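You operate a simulated robot arm through the tools that you are given. There is no shell and no other tool. Be economical: measure what you need, move in short steps, check, and stop when the job is done.

You run a simulated robot arm. Do the job below in one go: nothing can be reset, and whatever is moved stays where it is left.

TASK
Move the cream plug to box socket two, then the brown plug to box socket one.
Fine: red rocker switch off first and on again last.
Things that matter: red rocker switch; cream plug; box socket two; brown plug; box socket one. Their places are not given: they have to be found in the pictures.

The check looks at the end state, three seconds after you hand in, the way a careful person would. Anything else that was tipped, shoved, dropped, spilled or broken makes it a failure.

THE ROBOT
A 6-joint arm with a two-finger parallel gripper, fixed in place. Base frame: the origin is at the foot of the arm, x ahead of it, y to its left, z up. Readings come in mm, rad, newtons and seconds.
Its first joint turns from -1.152 to 1.152 rad. Payload 1.57 kg.
The TCP is the grasp point between the finger pads, 30 mm short of the fingertips. In the tool frame z runs along the fingers and y along their closing line. The gripper opens to 80 mm. The fingers are 17 mm wide and 12 mm thick; the gripper's body (40 by 82 mm) begins 80 mm behind the TCP.
Orientation is that of the tool frame in the base frame, as a unit quaternion [w, x, y, z]. With the fingers straight down and closing along the base's y, the tool's x points along the base's -x, its y along +y and its z along -z.

THE INTERFACE
- The arm moves only by the tool nudge_tool. Its argument "targets" is a list of rows, each a list of 7 numbers: the shift along the tool's x, y, z in mm, then the turn, a rotation vector about the tool's x, y, z in rad, then the finger opening in mm, from 0 to 80. In form: [[x, y, z, ax, ay, az, hand], ...]. A call has 1 to 8 rows; each row is the pose to reach, as a shift and turn from the pose commanded when the call began, along the tool's axes at that moment. Rows are played at 5 a second. More than 50 mm and 0.15 rad between two rows, or a gripper value outside its range, and nothing of the call is played. Where a pose cannot be reached the arm comes as near as it can. A force on the tool above 40 N (or 10 N above the force at the start of the call, whichever is more), or a blocked arm, ends the call early, and 0.2 s more pass. The fingers move at their own pace (about 153 mm/s each) and stop on an object; they squeeze with about 43 N. The grip force told is the motor's: it shows also when the fingers shut on nothing. Time passes only in rows, and 0.2 s behind the last, so rows that repeat a pose let the fingers close. The reply holds the time, the measured pose of the TCP, the force on the tool along the base axes, the opening and the grip force, in the units named above and with some noise.
- Cameras (640 x 400 px; columns grow to the right, rows downward): "scene" is fixed at [65.2, -336.9, 432.8]; the picture's right is [0.71, -0.70, 0.00], its down [-0.33, -0.34, -0.88] and it looks along [0.62, 0.63, -0.47] (base axes); focal length 322 px, centre (320, 200). "wrist" rides on the gripper at [-32, 0, -78] in the tool frame; the picture's right is [0.00, -1.00, 0.00], its down [0.97, 0.00, -0.24] and it looks along [0.24, 0.00, 0.97] (tool axes); focal length 218 px, centre (320, 200).
- get_image(camera): a new picture of that camera. The clock stands still meanwhile.
- measure_at(camera, pixels): for up to 12 pixels [column, row] of the newest picture of that camera ("zoom" is the newest enlarged one), the place [x, y, z] in the base frame of the surface seen there, good to about 3 mm. The clock stands still meanwhile.
- enlarge(camera, box): a new picture of the part [left, top, right, bottom] of that camera's present view, enlarged. The clock stands still meanwhile.
- finish_job(): hands the job in; it is judged then, once.

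Go step by step. Measure first, check grasps and placings, and put right what went wrong. The budget is 80 turns and 34 pictures, counting those below and the enlarged ones. Unless the task says otherwise, let go and move clear before handing in, and close with one line.

The tools are called after "Request:" as a command line: name --pt "numbers of a row" for each row, then --argument value for the rest, lists and objects as JSON in quotes. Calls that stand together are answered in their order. nudge_tool: Moves the arm, as the interface text tells. Its arguments: {"type":"object","properties":{"targets":{"type":"array","items":{"type":"array","items":{"type":"number"}}}},"required":["targets"]} The other tools are called the same way: get_image (camera) takes a picture; measure_at (camera, pixels) gives the place of the surface under pixels of a picture; enlarge (camera, box) takes an enlarged picture of a part of a camera's view; finish_job () hands the job in.

At the start:

```text
time: 0.0
position: [229.0, -7.9, 292.5]
orientation: [0.0, -0.001, 1.0, 0.001]
contact_force: [0.8, 0.3, -1.1]
opening: 79.8
grip_force: 0.0
```

scene: 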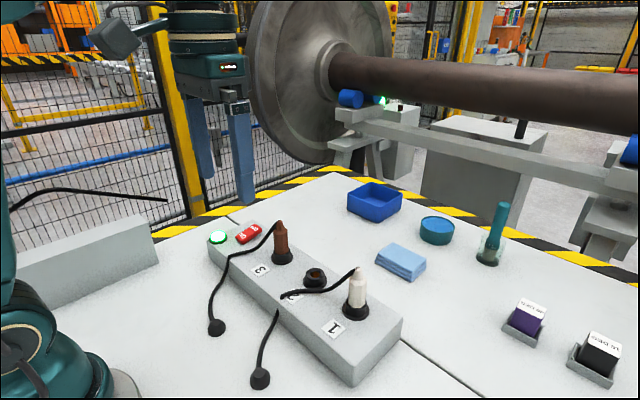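
wrist: 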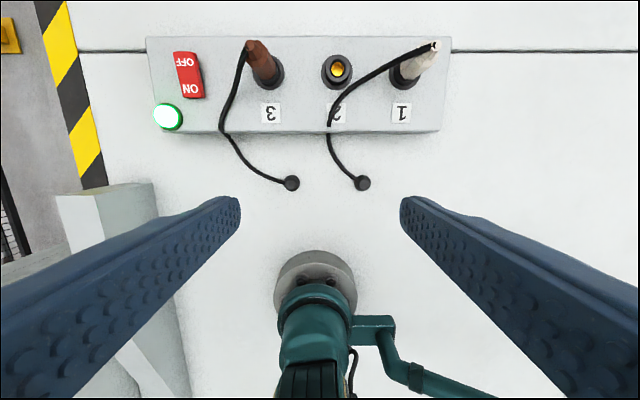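

The wrist view shows cream in socket 1 (415,65), brown in socket 3 (262,62), socket 2 empty (337,70), and the rocker at (188,75). I'll enlarge and measure these.

Request:
enlarge --camera "scene" --box '[190, 200, 420, 390]'

Request:
enlarge --camera "wrist" --box '[140, 20, 460, 200]'

Request:
measure_at --camera "wrist" --pixels '[[188, 60], [190, 75], [192, 90], [337, 70], [250, 46], [265, 70], [433, 46], [405, 72], [168, 116], [300, 90], [436, 125], [337, 56]]'

Request:
measure_at --camera "scene" --pixels '[[280, 222], [282, 240], [283, 260], [358, 270], [357, 290], [356, 312], [316, 270], [315, 285], [243, 238], [254, 231], [248, 235], [218, 236]]'

```text
2.11 times, centred on (305, 295) of scene
```

zoom: 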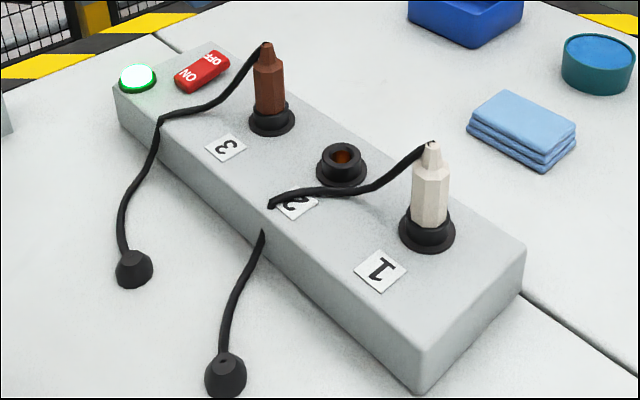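

```text
2.00 times, centred on (300, 110) of wrist
```

zoom: 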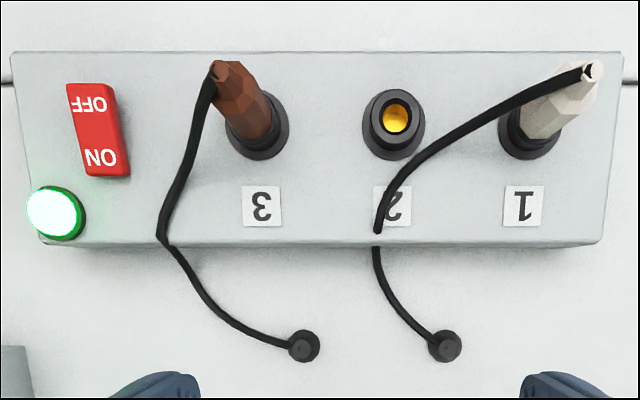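

```text
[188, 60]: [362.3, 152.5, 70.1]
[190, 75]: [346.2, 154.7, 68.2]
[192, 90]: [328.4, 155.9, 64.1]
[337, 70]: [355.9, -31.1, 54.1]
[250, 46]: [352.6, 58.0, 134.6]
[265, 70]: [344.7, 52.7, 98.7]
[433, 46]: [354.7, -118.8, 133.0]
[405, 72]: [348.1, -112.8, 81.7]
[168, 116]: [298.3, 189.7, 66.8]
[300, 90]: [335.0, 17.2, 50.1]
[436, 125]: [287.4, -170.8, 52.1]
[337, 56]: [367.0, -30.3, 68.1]
```

```text
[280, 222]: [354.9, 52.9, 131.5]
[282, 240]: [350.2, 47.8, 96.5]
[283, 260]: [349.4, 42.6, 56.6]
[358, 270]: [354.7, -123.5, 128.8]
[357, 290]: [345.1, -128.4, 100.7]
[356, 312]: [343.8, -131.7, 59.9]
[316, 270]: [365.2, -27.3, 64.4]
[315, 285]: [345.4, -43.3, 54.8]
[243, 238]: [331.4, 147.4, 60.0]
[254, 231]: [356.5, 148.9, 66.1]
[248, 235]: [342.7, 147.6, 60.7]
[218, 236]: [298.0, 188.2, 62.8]
```

The plugs stand near x≈353 with y≈55 (brown) and y≈-119 (cream). I'll measure socket rims, plug tips, the rocker ends and the heights more finely in the zoom.

Request:
measure_at --camera "zoom" --pixels '[[375, 118], [417, 118], [396, 93], [396, 140], [220, 70], [592, 72], [86, 105], [100, 158], [330, 180], [300, 300], [30, 60], [394, 155]]'

Request:
measure_at --camera "wrist" --pixels '[[290, 183], [362, 183], [500, 100], [224, 133], [188, 54], [193, 97], [177, 76], [204, 76]]'

Request:
enlarge --camera "scene" --box '[200, 205, 300, 267]'

```text
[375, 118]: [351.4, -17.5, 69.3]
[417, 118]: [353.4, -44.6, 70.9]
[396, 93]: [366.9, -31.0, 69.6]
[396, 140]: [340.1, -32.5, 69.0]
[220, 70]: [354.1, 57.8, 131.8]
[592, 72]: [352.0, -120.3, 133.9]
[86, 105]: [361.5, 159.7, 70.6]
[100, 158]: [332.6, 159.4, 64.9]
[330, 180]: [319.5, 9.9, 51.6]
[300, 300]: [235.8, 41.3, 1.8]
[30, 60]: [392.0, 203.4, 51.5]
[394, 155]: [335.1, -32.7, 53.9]
```

```text
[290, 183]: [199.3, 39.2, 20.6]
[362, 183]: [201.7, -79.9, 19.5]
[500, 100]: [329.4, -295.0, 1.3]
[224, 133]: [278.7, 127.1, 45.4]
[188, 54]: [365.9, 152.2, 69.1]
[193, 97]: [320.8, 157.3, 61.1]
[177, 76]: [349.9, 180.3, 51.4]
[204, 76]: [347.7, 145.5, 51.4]
```

```text
6.40 times, centred on (250, 236) of scene
```

zoom: 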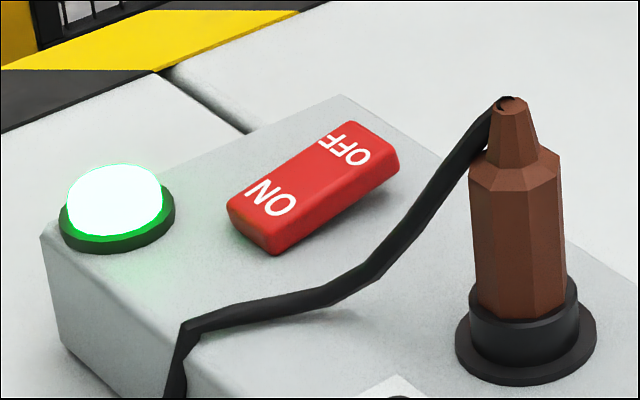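

Box top is z≈51.5, socket 2's collar centre is about (353,-31) with its rim at z≈69, and the rocker lies along x with the ON end (x≈328) low and the OFF end (x≈362) high, z≈70. I'll check the cord path, then move closed fingers above the OFF end.

Request:
measure_at --camera "wrist" --pixels '[[420, 53], [400, 62], [380, 74], [360, 87], [342, 104], [330, 125], [245, 60], [238, 80], [230, 100], [222, 125], [399, 70], [418, 82]]'

Request:
nudge_tool --pt "-19 24 24 0 0 0 0" --pt "-38 48 48 0 0 0 0" --pt "-57 72 72 0 0 0 0" --pt "-76 96 96 0 0 0 0" --pt "-95 120 120 0 0 0 0" --pt "-114 144 144 0 0 0 0" --pt "-131 166 170 0 0 0 0" --pt "-131 166 170 0 0 0 0"

```text
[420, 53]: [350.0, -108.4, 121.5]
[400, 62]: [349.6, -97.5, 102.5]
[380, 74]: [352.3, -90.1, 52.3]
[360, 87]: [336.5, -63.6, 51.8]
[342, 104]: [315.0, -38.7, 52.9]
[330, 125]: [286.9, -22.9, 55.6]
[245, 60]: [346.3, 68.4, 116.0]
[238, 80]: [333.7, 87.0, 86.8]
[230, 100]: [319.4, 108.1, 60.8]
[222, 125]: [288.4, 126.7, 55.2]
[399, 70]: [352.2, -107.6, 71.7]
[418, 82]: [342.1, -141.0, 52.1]
```

```text
time: 1.8
position: [359.8, 158.2, 124.1]
orientation: [-0.001, -0.001, 1.0, 0.0]
contact_force: [-0.4, -0.4, -0.6]
opening: 0.0
grip_force: 21.0
```

I'm above the OFF end at (360,158) with fingertips at z≈94. Next I'll press down to about z 62 and lift again.

Request:
nudge_tool --pt "0 0 12 0 0 0 0" --pt "0 0 20 0 0 0 0" --pt "0 0 25 0 0 0 0" --pt "0 0 29 0 0 0 0" --pt "0 0 32 0 0 0 0" --pt "0 0 34 0 0 0 0"

```text
time: 3.1
position: [362.8, 159.2, 94.9]
orientation: [0.008, -0.001, 1.0, 0.002]
contact_force: [-0.2, -1.0, 2.7]
opening: 0.0
grip_force: 21.7
stopped in row 6: the force on the tool passed its limit (the readings are from after the stop); the commanded pose is now the measured one
```

The press met resistance at tip z≈65 and stopped on force. I'll lift and look.

Request:
nudge_tool --pt "0 0 -20 0 0 0 0" --pt "0 0 -60 0 0 0 0" --pt "0 0 -100 0 0 0 0"

Request:
enlarge --camera "scene" --box '[200, 205, 300, 267]'

```text
time: 3.9
position: [347.6, 149.0, 188.6]
orientation: [0.006, 0.001, 1.0, 0.003]
contact_force: [-0.9, -0.4, -0.5]
opening: 0.2
grip_force: 21.1
out of reach, approached as far as the arm can: row 3
```

```text
6.40 times, centred on (250, 236) of scene
```

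zoom: 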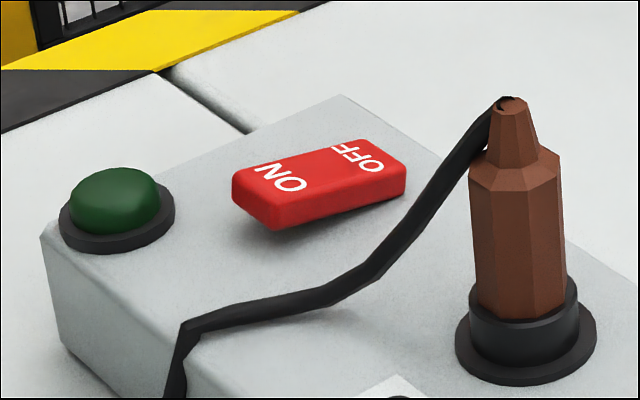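

The rocker is now OFF and the lamp is dark. The cords leave the plug tips toward +y, so I'll turn the gripper 90° to close along x and travel above the cream plug.

Request:
nudge_tool --pt "15 -20 0 0 0 0.14 50" --pt "30 -60 0 0 0 0.28 50" --pt "30 -98 0 0 0 0.42 50" --pt "30 -136 0 0 0 0.56 50" --pt "30 -174 0 0 0 0.7 50" --pt "30 -212 0 0 0 0.84 50" --pt "28 -242 0 0 0 0.98 50" --pt "20 -269 0 0 0 1.12 50"

```text
time: 5.7
position: [326.1, -120.9, 185.2]
orientation: [0.006, 0.533, 0.846, 0.005]
contact_force: [-0.6, -0.2, 1.1]
opening: 50.2
grip_force: 0.0
```

Over the cream plug at (326,-121), turned 1.12 rad so far. I'll finish the turn, level out the small tilt, and move to x≈351.

Request:
nudge_tool --pt "-3 6 0 0.004 0.001 0.12 50" --pt "-6 12 0 0.008 0.002 0.24 50" --pt "-8 18 0 0.012 0.004 0.35 50" --pt "-10 23 0 0.015 0.005 0.447 50" --pt "-10 23 0 0.015 0.005 0.447 50"

Request:
get_image --camera "wrist"

Request:
get_image --camera "scene"

```text
time: 6.9
position: [352.2, -117.9, 185.4]
orientation: [-0.002, 0.707, 0.708, 0.001]
contact_force: [-0.1, 0.3, 0.2]
opening: 50.3
grip_force: 0.0
```

```text
27 pictures are left
```

wrist: 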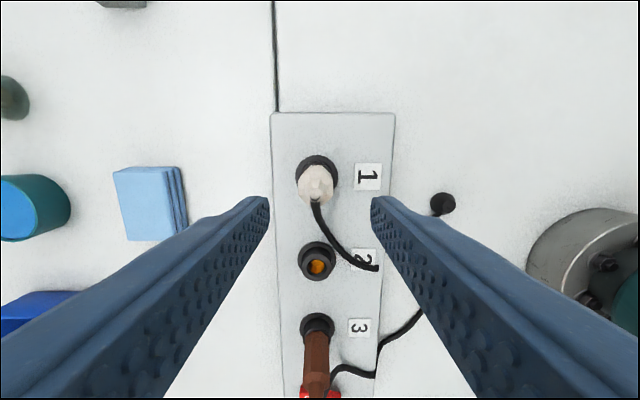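

```text
26 pictures are left
```

scene: 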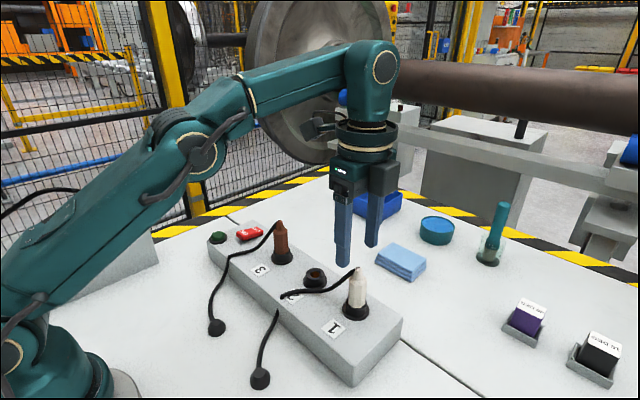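

In the wrist view the cream tip is around (316,190) and the sockets line up near column 317. I'll measure the flanges and plugs from here.

Request:
measure_at --camera "wrist" --pixels '[[316, 195], [305, 180], [328, 180], [316, 172], [301, 258], [333, 258], [317, 245], [317, 278], [318, 360], [318, 316], [318, 154], [299, 165]]'

Request:
enlarge --camera "wrist" --box '[260, 130, 400, 218]'

```text
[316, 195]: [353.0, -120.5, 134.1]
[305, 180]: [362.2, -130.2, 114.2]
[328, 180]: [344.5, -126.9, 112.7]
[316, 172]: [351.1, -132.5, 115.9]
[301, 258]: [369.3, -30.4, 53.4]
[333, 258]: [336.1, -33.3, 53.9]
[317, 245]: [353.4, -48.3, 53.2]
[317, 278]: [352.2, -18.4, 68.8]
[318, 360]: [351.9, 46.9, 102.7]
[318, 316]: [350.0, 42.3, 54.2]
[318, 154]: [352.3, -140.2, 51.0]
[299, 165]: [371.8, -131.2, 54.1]
```

```text
4.55 times, centred on (330, 174) of wrist
```

zoom: 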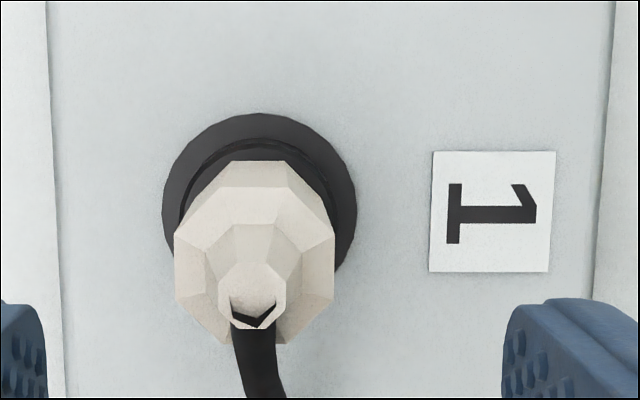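

The cream plug's flats are square with x/y, centred at (353,-120.5). I'll shift slightly and descend to TCP z≈104, then close.

Request:
nudge_tool --pt "-2.5 0.8 15 0 0 0 50" --pt "-2.5 0.8 35 0 0 0 50" --pt "-2.5 0.8 55 0 0 0 50" --pt "-2.5 0.8 70 0 0 0 50" --pt "-2.5 0.8 81 0 0 0 50" --pt "-2.5 0.8 81 0 0 0 50"

Request:
get_image --camera "wrist"

Request:
enlarge --camera "scene" --box '[270, 180, 430, 340]'

```text
time: 8.3
position: [352.5, -120.3, 107.9]
orientation: [-0.003, 0.706, 0.708, 0.001]
contact_force: [-0.2, 0.1, -0.7]
opening: 50.0
grip_force: 0.1
```

```text
24 pictures are left
```

wrist: 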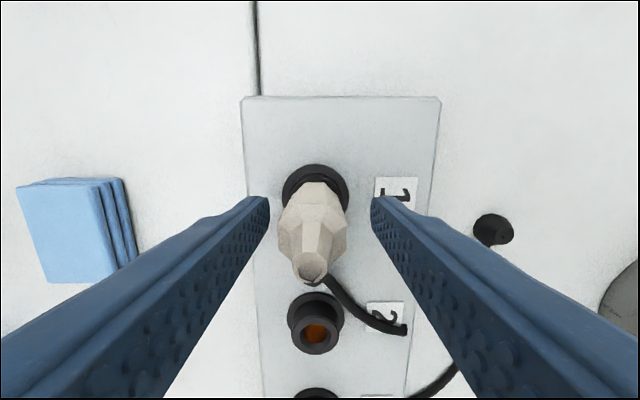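

```text
2.50 times, centred on (350, 260) of scene
```

zoom: 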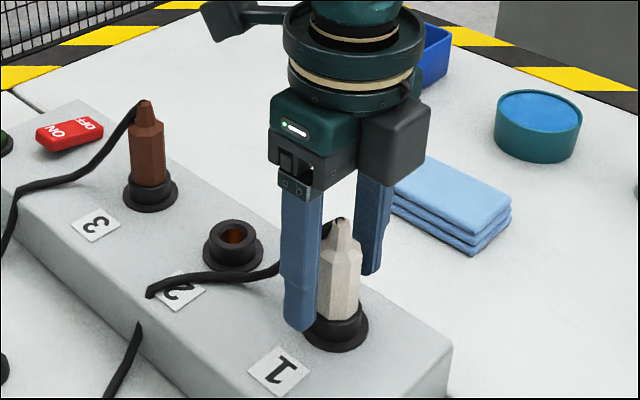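

The fingers straddle the plug symmetrically (plug at column ~312) with the cord clear between them. Closing now.

Request:
nudge_tool --pt "0 0 1 0 0 0 20" --pt "0 0 1 0 0 0 0" --pt "0 0 1 0 0 0 0" --pt "0 0 1 0 0 0 0"

```text
time: 9.3
position: [352.5, -120.0, 107.7]
orientation: [-0.001, 0.706, 0.708, 0.001]
contact_force: [-1.0, 2.7, 33.6]
opening: 24.2
grip_force: 36.0
```

Gripped at 24.2 mm opening. I'll pull straight up.

Request:
nudge_tool --pt "0 0 -5 0 0 0 0" --pt "0 0 -12 0 0 0 0" --pt "0 0 -20 0 0 0 0" --pt "0 0 -30 0 0 0 0" --pt "0 0 -40 0 0 0 0" --pt "0 0 -40 0 0 0 0"

Request:
enlarge --camera "scene" --box '[230, 160, 430, 340]'

```text
time: 10.7
position: [351.4, -120.7, 145.0]
orientation: [-0.003, 0.706, 0.709, 0.001]
contact_force: [0.3, -0.2, -0.9]
opening: 23.9
grip_force: 35.7
```

```text
2.22 times, centred on (330, 250) of scene
```

zoom: 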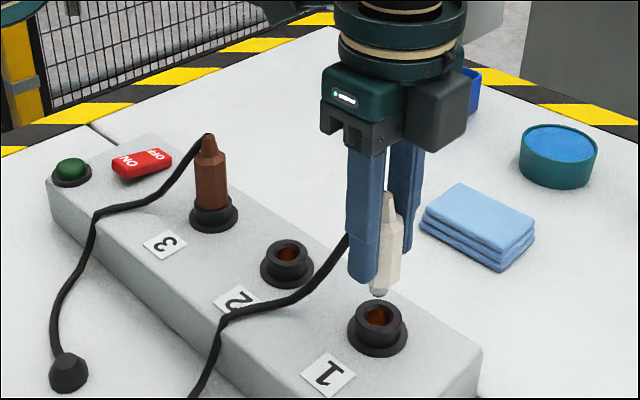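

The plug is out and held. I'll measure both open sockets from the same view for the exact spacing and check the plug's pin.

Request:
measure_at --camera "zoom" --pixels '[[266, 252], [310, 252], [288, 240], [287, 268], [354, 318], [402, 318], [378, 304], [378, 335], [378, 293], [376, 270], [388, 270], [364, 280]]'

Request:
get_image --camera "wrist"

```text
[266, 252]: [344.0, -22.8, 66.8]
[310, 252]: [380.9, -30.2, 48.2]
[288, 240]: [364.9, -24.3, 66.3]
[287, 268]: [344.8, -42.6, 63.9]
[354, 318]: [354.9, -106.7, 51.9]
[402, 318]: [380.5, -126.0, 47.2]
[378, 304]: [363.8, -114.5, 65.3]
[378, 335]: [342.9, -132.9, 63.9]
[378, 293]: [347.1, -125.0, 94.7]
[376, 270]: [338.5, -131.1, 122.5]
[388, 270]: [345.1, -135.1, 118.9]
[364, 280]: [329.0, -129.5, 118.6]
```

```text
21 pictures are left
```

wrist: 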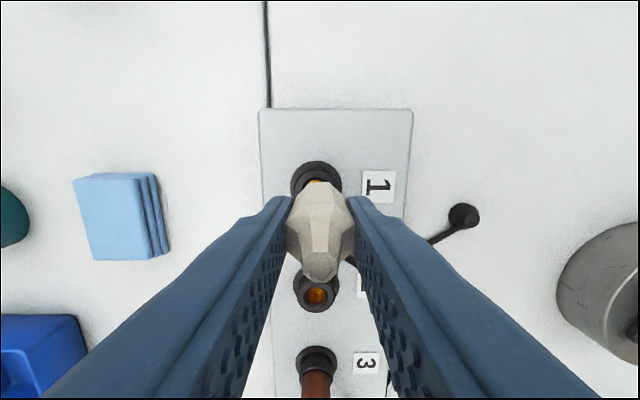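

Matching rim points give a pitch of about 90 mm, with a small x drift of about +1.5. I'll check the box's axis with its edges and then move over socket 2.

Request:
measure_at --camera "wrist" --pixels '[[266, 130], [271, 300], [274, 380], [408, 130], [404, 180], [316, 283], [316, 309], [299, 292], [334, 292], [318, 348], [298, 360], [338, 360]]'

Request:
nudge_tool --pt "0 0 -4 0 0 0 0" --pt "30 0.8 -4 0 0 0 0" --pt "60 1.6 -4 0 0 0 0" --pt "90 2.4 -4 0 0 0 0" --pt "90 2.4 -4 0 0 0 0"

Request:
get_image --camera "wrist"

Request:
enlarge --camera "scene" --box '[230, 160, 430, 340]'

```text
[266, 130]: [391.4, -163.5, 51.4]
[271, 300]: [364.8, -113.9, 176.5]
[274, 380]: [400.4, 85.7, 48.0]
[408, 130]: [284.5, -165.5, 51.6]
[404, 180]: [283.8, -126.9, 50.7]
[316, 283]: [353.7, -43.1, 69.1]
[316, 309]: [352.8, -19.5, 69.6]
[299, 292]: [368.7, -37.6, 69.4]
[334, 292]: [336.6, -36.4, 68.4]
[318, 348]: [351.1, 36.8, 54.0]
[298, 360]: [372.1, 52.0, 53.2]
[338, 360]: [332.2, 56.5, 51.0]
```

```text
time: 11.9
position: [355.1, -30.6, 149.7]
orientation: [-0.002, 0.707, 0.708, 0.001]
contact_force: [0.4, 0.8, -0.7]
opening: 24.1
grip_force: 35.8
```

```text
20 pictures are left
```

wrist: 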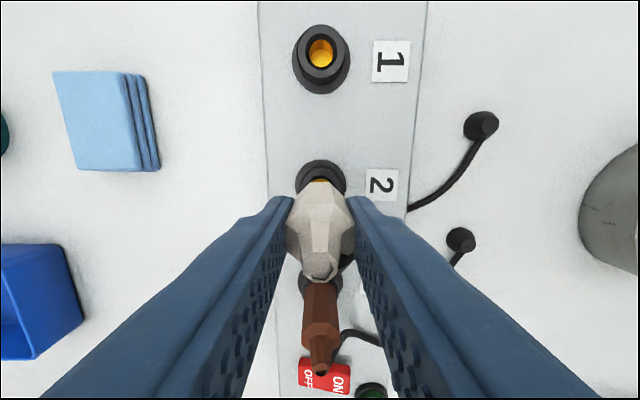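

```text
2.22 times, centred on (330, 250) of scene
```

zoom: 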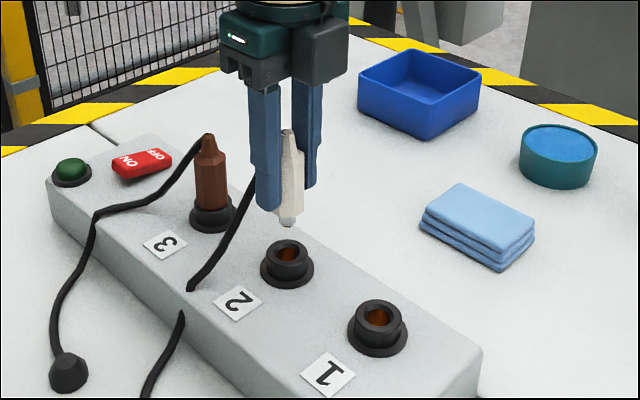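

The wrist flange centre shifted about 4–5 px between the two positions, so I'm about 2–3 mm too far in +x; the box is parallel to y. I'll measure the rim of socket 1 and what's visible of socket 2 to settle the y pitch.

Request:
measure_at --camera "wrist" --pixels '[[303, 54], [338, 54], [320, 36], [320, 69], [293, 62], [350, 62], [296, 182], [347, 182], [321, 161], [389, 46], [382, 172], [319, 275]]'

Request:
measure_at --camera "zoom" --pixels '[[288, 240], [287, 268], [378, 298], [378, 330], [272, 250], [304, 250], [361, 314], [394, 314], [288, 224], [288, 210]]'

```text
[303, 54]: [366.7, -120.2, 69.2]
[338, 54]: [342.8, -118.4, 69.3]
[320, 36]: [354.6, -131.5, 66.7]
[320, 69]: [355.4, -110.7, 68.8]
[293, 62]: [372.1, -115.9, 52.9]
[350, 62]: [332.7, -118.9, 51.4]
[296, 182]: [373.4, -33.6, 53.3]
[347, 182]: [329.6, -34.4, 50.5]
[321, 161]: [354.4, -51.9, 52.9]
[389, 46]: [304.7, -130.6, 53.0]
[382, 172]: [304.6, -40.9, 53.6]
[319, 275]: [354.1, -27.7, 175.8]
```

```text
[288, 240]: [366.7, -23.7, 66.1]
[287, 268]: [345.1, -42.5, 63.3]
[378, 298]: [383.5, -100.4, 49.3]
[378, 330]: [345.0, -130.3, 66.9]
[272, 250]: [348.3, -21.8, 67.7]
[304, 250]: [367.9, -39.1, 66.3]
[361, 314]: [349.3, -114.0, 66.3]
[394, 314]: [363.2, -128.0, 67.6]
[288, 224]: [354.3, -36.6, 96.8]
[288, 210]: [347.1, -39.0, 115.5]
```

Pitch is 89.8 mm, so y is right; x needs about -2.3. I'll correct and descend until the pin is just above the rim, then look.

Request:
nudge_tool --pt "0.4 -2.3 0 0 0 0 0" --pt "0.4 -2.3 10 0 0 0 0" --pt "0.4 -2.3 19 0 0 0 0" --pt "0.4 -2.3 19 0 0 0 0"

Request:
enlarge --camera "scene" --box '[280, 220, 360, 300]'

```text
time: 12.9
position: [351.8, -28.5, 129.8]
orientation: [-0.003, 0.706, 0.708, 0.001]
contact_force: [-0.3, -0.4, -1.7]
opening: 24.3
grip_force: 35.6
```

```text
5.00 times, centred on (320, 260) of scene
```

zoom: 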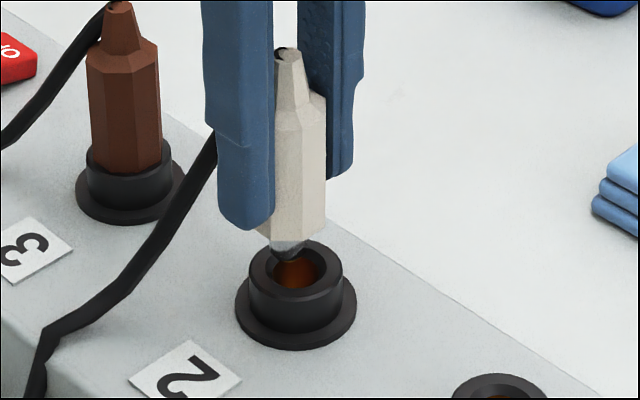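

The pin (290,250) sits about 6 px left of the bore centre (296,268), i.e. about 1.5 mm too far in +y, matching the reading y=-28.5. I'll correct this.

Request:
nudge_tool --pt "-1.6 0.6 0 0 0 0 0" --pt "-1.6 0.6 0 0 0 0 0" --pt "-1.6 0.6 2 0 0 0 0"

Request:
enlarge --camera "scene" --box '[280, 220, 360, 300]'

```text
time: 13.7
position: [353.2, -30.7, 129.0]
orientation: [-0.002, 0.706, 0.708, 0.001]
contact_force: [-1.0, -0.4, -0.9]
opening: 23.8
grip_force: 35.6
```

```text
5.00 times, centred on (320, 260) of scene
```

zoom: 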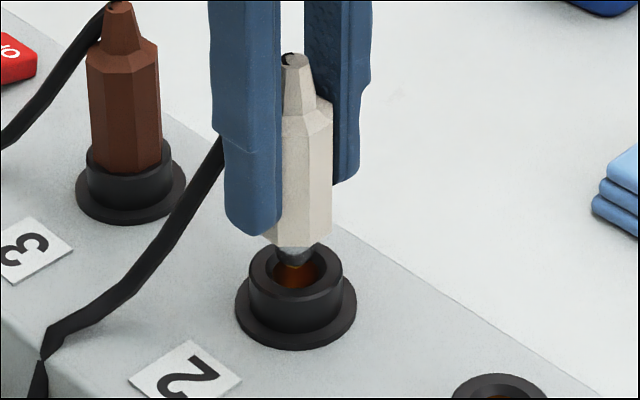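

The pin now lines up with the bore (297 vs 296). Descending slowly to the seated height of about 107.7.

Request:
nudge_tool --pt "0 0 5 0 0 0 0" --pt "0 0 10 0 0 0 0" --pt "0 0 14 0 0 0 0" --pt "0 0 18 0 0 0 0" --pt "0 0 21 0 0 0 0" --pt "0 0 23 0 0 0 0" --pt "0 0 23 0 0 0 0"

Request:
enlarge --camera "scene" --box '[280, 220, 360, 300]'

```text
time: 15.3
position: [353.9, -30.3, 107.3]
orientation: [0.0, 0.706, 0.708, 0.004]
contact_force: [0.3, 5.4, 32.4]
opening: 24.5
grip_force: 36.0
```

```text
5.00 times, centred on (320, 260) of scene
```

zoom: 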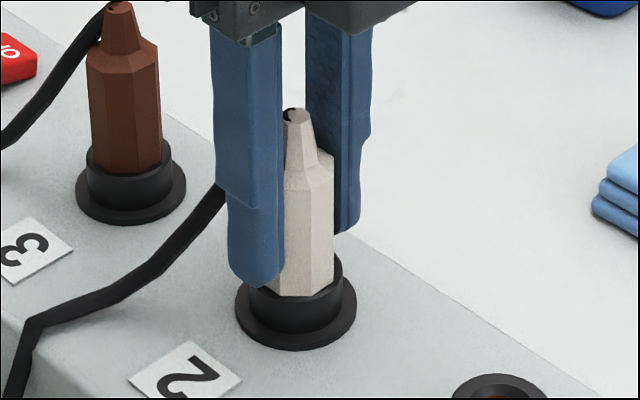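

The plug is down at z≈107.3, the same height as when it sat in socket 1. I'll release and lift, then view.

Request:
nudge_tool --pt "0 0 0 0 0 0 30" --pt "0 0 0 0 0 0 50" --pt "0 0 0 0 0 0 50" --pt "0 0 -25 0 0 0 50" --pt "0 0 -50 0 0 0 50" --pt "0 0 -78 0 0 0 50" --pt "0 0 -78 0 0 0 50"

Request:
enlarge --camera "scene" --box '[200, 180, 400, 340]'

Request:
get_image --camera "wrist"

```text
time: 16.9
position: [352.5, -31.9, 183.6]
orientation: [-0.002, 0.706, 0.708, 0.001]
contact_force: [0.1, 0.0, -0.5]
opening: 49.9
grip_force: 0.2
```

```text
2.50 times, centred on (300, 260) of scene
```

zoom: 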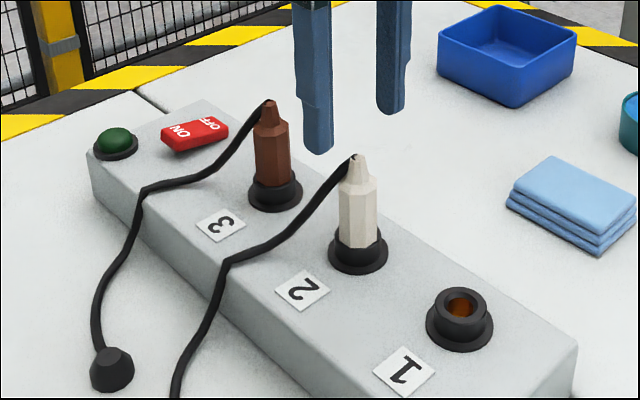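

```text
14 pictures are left
```

wrist: 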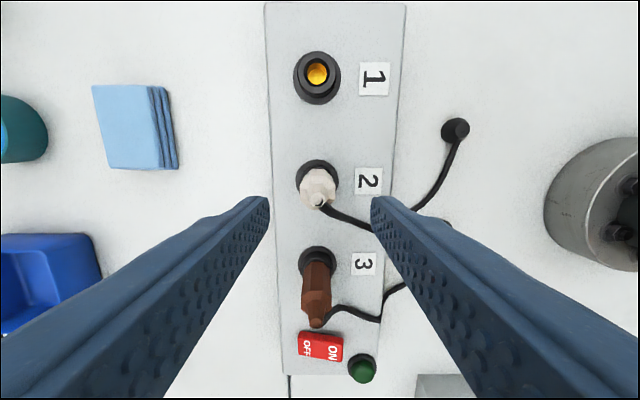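

Cream stands upright in socket 2. Now I'll move over the brown plug (y≈58.8) and down.

Request:
nudge_tool --pt "30 0.3 0 0 0 0 50" --pt "60 0.3 0 0 0 0 50" --pt "90.3 0.3 0 0 0 0 50" --pt "90.3 0.3 20 0 0 0 50" --pt "90.3 0.3 40 0 0 0 50" --pt "90.3 0.3 60 0 0 0 50" --pt "90.3 0.3 78 0 0 0 50" --pt "90.3 0.3 78 0 0 0 50"

Request:
get_image --camera "wrist"

```text
time: 18.7
position: [353.3, 58.8, 106.0]
orientation: [-0.002, 0.706, 0.708, 0.002]
contact_force: [0.0, -0.7, 0.0]
opening: 50.2
grip_force: 0.0
```

```text
13 pictures are left
```

wrist: 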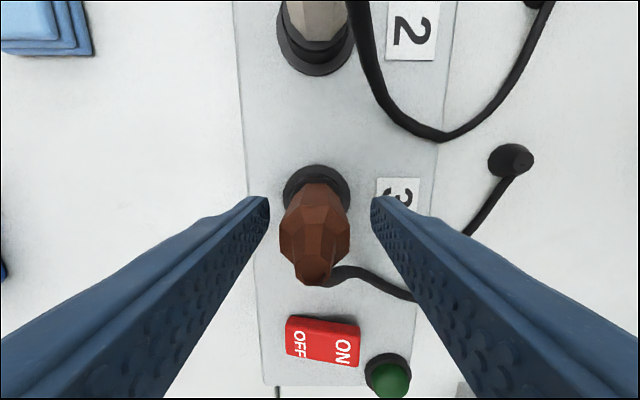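

Aligned, with the brown plug centred between the fingers. I'll close and pull up.

Request:
nudge_tool --pt "0 0 0 0 0 0 20" --pt "0 0 0 0 0 0 0" --pt "0 0 0 0 0 0 0" --pt "0 0 0 0 0 0 0"

Request:
nudge_tool --pt "0 0 -5 0 0 0 0" --pt "0 0 -12 0 0 0 0" --pt "0 0 -20 0 0 0 0" --pt "0 0 -30 0 0 0 0" --pt "0 0 -40 0 0 0 0" --pt "0 0 -40 0 0 0 0"

Request:
get_image --camera "scene"

```text
time: 19.7
position: [354.0, 58.5, 106.6]
orientation: [-0.002, 0.706, 0.708, 0.001]
contact_force: [2.3, 0.1, 0.5]
opening: 24.3
grip_force: 36.3
```

```text
time: 21.1
position: [353.8, 59.2, 145.8]
orientation: [-0.004, 0.706, 0.708, 0.002]
contact_force: [0.2, 0.8, 0.3]
opening: 24.1
grip_force: 36.3
```

```text
12 pictures are left
```

scene: 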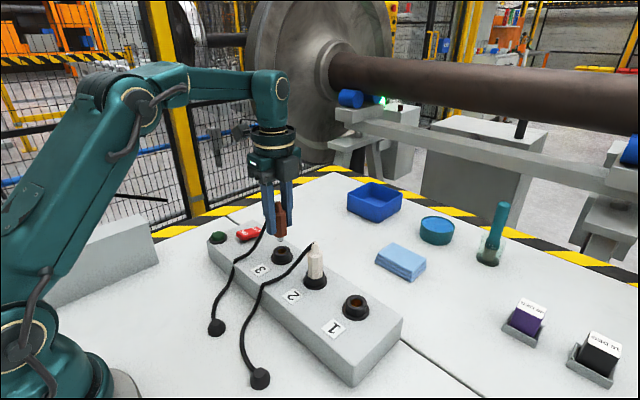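

Brown is out and held. I'll carry it in front of and above the cream plug (x≈309, z≈185), then out to over socket 1 while descending.

Request:
nudge_tool --pt "0 -20 -20 0 0 0 0" --pt "0 -45 -39 0 0 0 0" --pt "-40 -45 -39 0 0 0 0" --pt "-85 -45 -39 0 0 0 0" --pt "-125 -40 -39 0 0 0 0" --pt "-155 -15 -20 0 0 0 0" --pt "-180 0 0 0 0 0 0" --pt "-180 0 0 0 0 0 0"

Request:
enlarge --camera "scene" --box '[200, 180, 420, 390]'

Request:
get_image --camera "wrist"

```text
time: 22.9
position: [353.9, -120.4, 144.8]
orientation: [-0.002, 0.706, 0.708, 0.001]
contact_force: [-0.3, -0.6, 0.9]
opening: 24.4
grip_force: 35.9
```

```text
1.90 times, centred on (310, 285) of scene
```

zoom: 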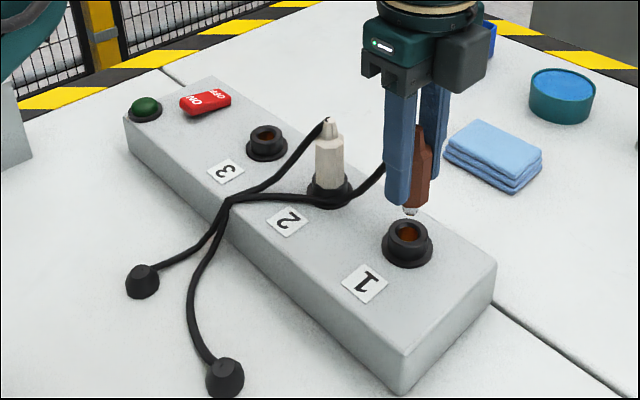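

```text
10 pictures are left
```

wrist: 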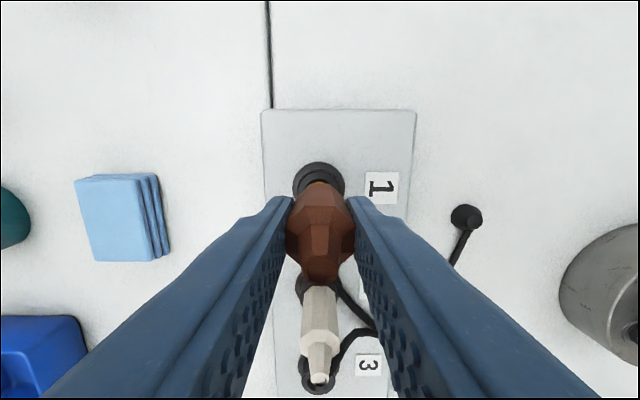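

Everything's clear; the pin hangs above socket 1's bore. I'll descend to just above the rim and check alignment.

Request:
nudge_tool --pt "-0.4 -0.4 0 0 0 0 0" --pt "-0.4 -0.4 8 0 0 0 0" --pt "-0.4 -0.4 16 0 0 0 0" --pt "-0.4 -0.4 16 0 0 0 0"

Request:
enlarge --camera "scene" --box '[315, 245, 395, 325]'

```text
time: 23.9
position: [352.5, -123.0, 128.4]
orientation: [-0.002, 0.706, 0.708, 0.002]
contact_force: [0.7, 0.5, -0.2]
opening: 24.3
grip_force: 35.9
```

```text
5.00 times, centred on (355, 285) of scene
```

zoom: 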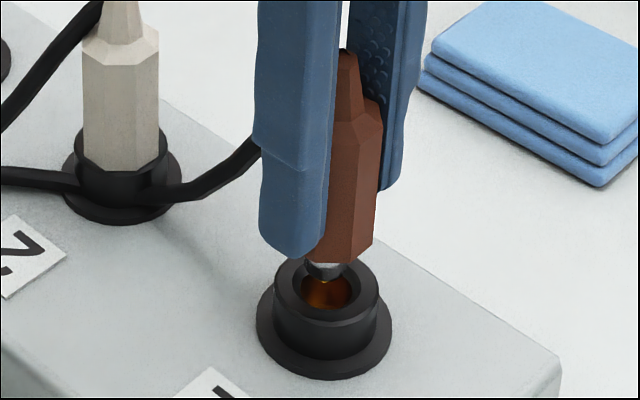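

Reading y=-123.0 is about 1.8 past the target and x about 1.5 short, consistent with the pin (326,270) sitting slightly far/left of the bore. I'll correct both.

Request:
nudge_tool --pt "1.7 1.5 0 0 0 0 0" --pt "1.7 1.5 0 0 0 0 0" --pt "1.7 1.5 1 0 0 0 0" --pt "1.7 1.5 1 0 0 0 0"

Request:
enlarge --camera "scene" --box '[315, 245, 395, 325]'

```text
time: 24.9
position: [354.9, -119.4, 127.9]
orientation: [-0.003, 0.706, 0.708, 0.001]
contact_force: [-0.8, 0.9, -0.4]
opening: 24.0
grip_force: 35.7
```

```text
5.00 times, centred on (355, 285) of scene
```

zoom: 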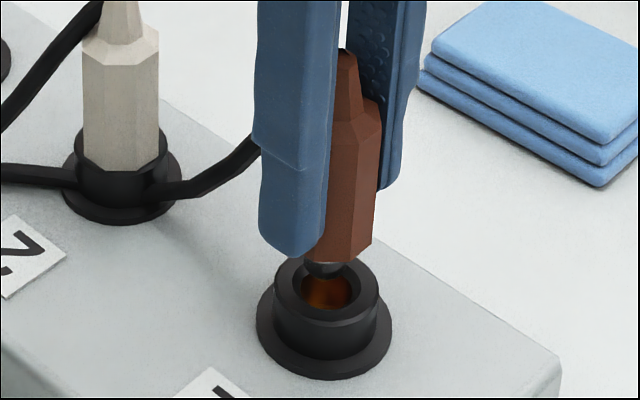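

The picture shows the pin slightly too far along the view direction (body bottom 263 vs rim centre 290), which agrees with the command bookkeeping. I'll shift by about (-0.8,-1.2) and insert gently, stopping partway to check.

Request:
nudge_tool --pt "-1.2 -0.8 0 0 0 0 0" --pt "-1.2 -0.8 0 0 0 0 0" --pt "-1.2 -0.8 4 0 0 0 0" --pt "-1.2 -0.8 7 0 0 0 0" --pt "-1.2 -0.8 9 0 0 0 0"

Request:
enlarge --camera "scene" --box '[315, 245, 395, 325]'

```text
time: 26.1
position: [354.6, -120.7, 118.0]
orientation: [-0.003, 0.706, 0.708, 0.001]
contact_force: [0.3, -0.4, -0.9]
opening: 24.1
grip_force: 36.2
```

```text
5.00 times, centred on (355, 285) of scene
```

zoom: 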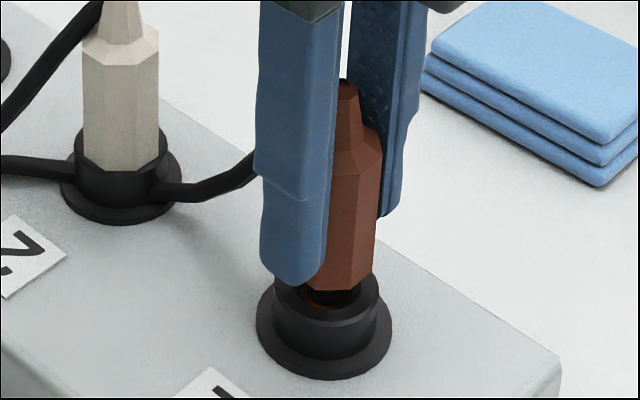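

The pin has entered the bore with no force. Continuing down to z≈106.

Request:
nudge_tool --pt "0 0 3 0 0 0 0" --pt "0 0 6 0 0 0 0" --pt "0 0 9 0 0 0 0" --pt "0 0 11.5 0 0 0 0" --pt "0 0 13 0 0 0 0" --pt "0 0 13 0 0 0 0"

Request:
enlarge --camera "scene" --box '[290, 225, 390, 325]'

```text
time: 27.5
position: [355.5, -121.0, 105.6]
orientation: [-0.002, 0.706, 0.708, 0.002]
contact_force: [-3.3, 3.5, 12.8]
opening: 24.3
grip_force: 35.7
```

```text
4.00 times, centred on (340, 275) of scene
```

zoom: 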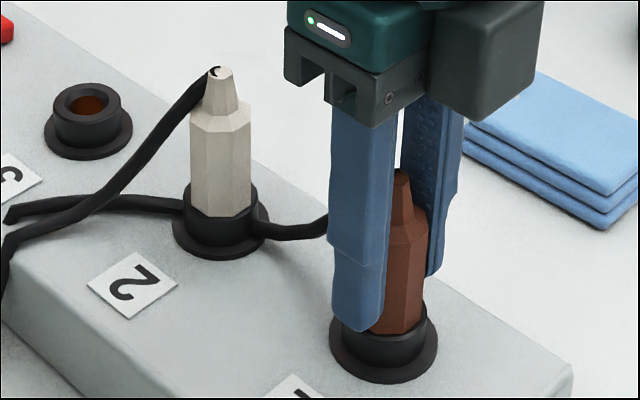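

Seated, with contact force appearing at z≈105.6. I'll give a small extra push, then release and lift.

Request:
nudge_tool --pt "0 0 1.5 0 0 0 0" --pt "0 0 1.5 0 0 0 0"

Request:
nudge_tool --pt "0 0 0 0 0 0 30" --pt "0 0 0 0 0 0 50" --pt "0 0 0 0 0 0 50" --pt "0 0 -25 0 0 0 50" --pt "0 0 -50 0 0 0 50" --pt "0 0 -78 0 0 0 50" --pt "0 0 -78 0 0 0 50"

Request:
enlarge --camera "scene" --box '[190, 190, 420, 390]'

```text
time: 28.1
position: [354.4, -120.1, 105.9]
orientation: [-0.001, 0.706, 0.709, 0.002]
contact_force: [-0.9, 1.3, 2.5]
opening: 24.3
grip_force: 36.1
stopped in row 2: the force on the tool passed its limit (the readings are from after the stop); the commanded pose is now the measured one
```

```text
time: 29.7
position: [354.2, -120.9, 184.6]
orientation: [-0.002, 0.706, 0.708, 0.002]
contact_force: [-0.4, 0.5, 0.4]
opening: 50.2
grip_force: 0.0
```

```text
2.00 times, centred on (305, 290) of scene
```

zoom: 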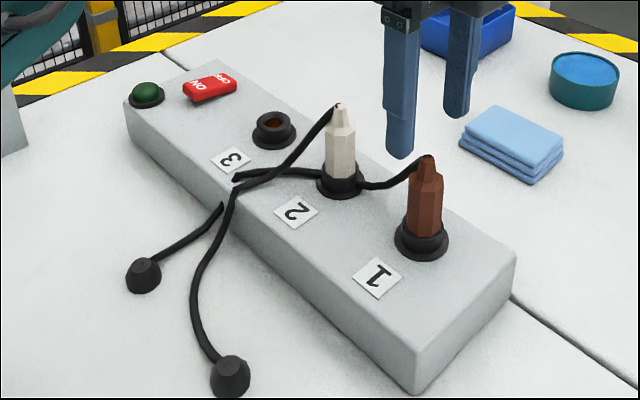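

Both plugs sit upright in sockets 2 and 1. Now I'll take closed fingers over the rocker's raised ON end (x≈327, y≈158), checking the tip heights on the way.

Request:
measure_at --camera "zoom" --pixels '[[342, 108], [428, 160], [198, 92], [222, 82], [340, 160], [425, 215]]'

Request:
nudge_tool --pt "0 -14 -3 0 0 0 0" --pt "40 -27 -6 0 0 0 0" --pt "80 -27 -6 0 0 0 0" --pt "120 -27 -6 0 0 0 0" --pt "160 -27 -6 0 0 0 0" --pt "200 -27 -6 0 0 0 0" --pt "240 -27 -6 0 0 0 0" --pt "279 -27 -6 0 0 0 0"

Request:
get_image --camera "wrist"

```text
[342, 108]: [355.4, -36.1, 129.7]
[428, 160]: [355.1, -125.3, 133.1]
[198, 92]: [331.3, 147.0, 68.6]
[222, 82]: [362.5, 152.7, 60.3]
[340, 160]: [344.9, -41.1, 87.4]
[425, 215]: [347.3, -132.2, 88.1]
```

```text
time: 31.5
position: [327.2, 159.5, 192.4]
orientation: [-0.001, 0.707, 0.708, 0.003]
contact_force: [0.3, 0.9, 0.1]
opening: 0.0
grip_force: 21.5
```

```text
4 pictures are left
```

wrist: 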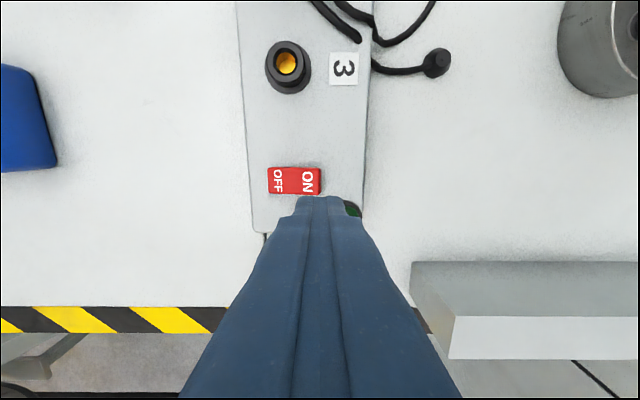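

Both tips are at about z 130–133, as originally seated. The rocker shows at (268–322,180); measuring the ON end before pressing.

Request:
measure_at --camera "wrist" --pixels '[[307, 172], [307, 190], [318, 180], [280, 181], [294, 181], [352, 212]]'

```text
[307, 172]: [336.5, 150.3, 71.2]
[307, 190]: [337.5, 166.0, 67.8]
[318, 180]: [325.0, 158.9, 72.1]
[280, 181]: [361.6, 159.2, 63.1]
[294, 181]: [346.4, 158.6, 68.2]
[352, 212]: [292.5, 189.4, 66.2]
```

The ON end tops out at z≈72, centred on y≈159. Pressing straight down at x≈328.

Request:
nudge_tool --pt "-0.5 0.5 40 0 0 0 0" --pt "-0.5 0.5 75 0 0 0 0" --pt "-0.5 0.5 86 0 0 0 0" --pt "-0.5 0.5 91 0 0 0 0" --pt "-0.5 0.5 95 0 0 0 0" --pt "-0.5 0.5 98 0 0 0 0" --pt "-0.5 0.5 100 0 0 0 0" --pt "-0.5 0.5 102 0 0 0 0"

Request:
nudge_tool --pt "0 0 -20 0 0 0 0" --pt "0 0 -55 0 0 0 0" --pt "0 0 -90 0 0 0 0" --pt "0 -30 -100 0 0 0 0" --pt "0 -60 -110 0 0 0 0"

Request:
enlarge --camera "scene" --box '[190, 190, 420, 390]'

```text
time: 33.1
position: [327.2, 157.1, 94.1]
orientation: [0.0, 0.706, 0.708, 0.002]
contact_force: [-3.1, -0.1, 6.9]
opening: 0.1
grip_force: 21.0
stopped in row 7: the force on the tool passed its limit (the readings are from after the stop); the commanded pose is now the measured one
```

```text
time: 34.3
position: [267.1, 158.7, 205.4]
orientation: [0.0, 0.706, 0.708, 0.003]
contact_force: [0.1, 0.0, 0.4]
opening: 0.1
grip_force: 21.3
```

```text
2.00 times, centred on (305, 290) of scene
```

zoom: 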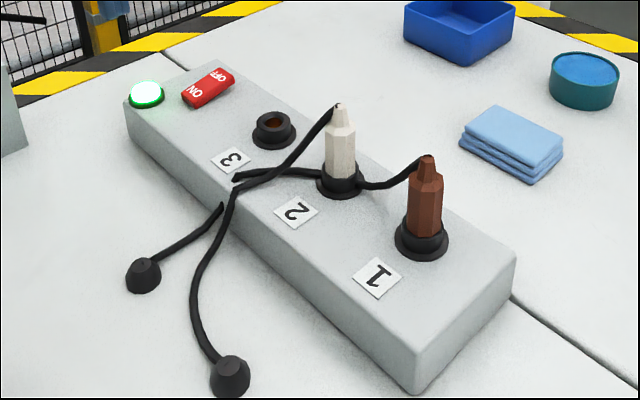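

The lamp is green again, the rocker is ON, cream is in socket 2, brown is in socket 1, and the arm is clear. Handing in.

Request:
finish_job

```text
The job is handed in.
```

The job is handed in: the cream plug is in box socket two, the brown plug is in box socket one, and the red rocker switch was turned off first and is back on, with its lamp lit.
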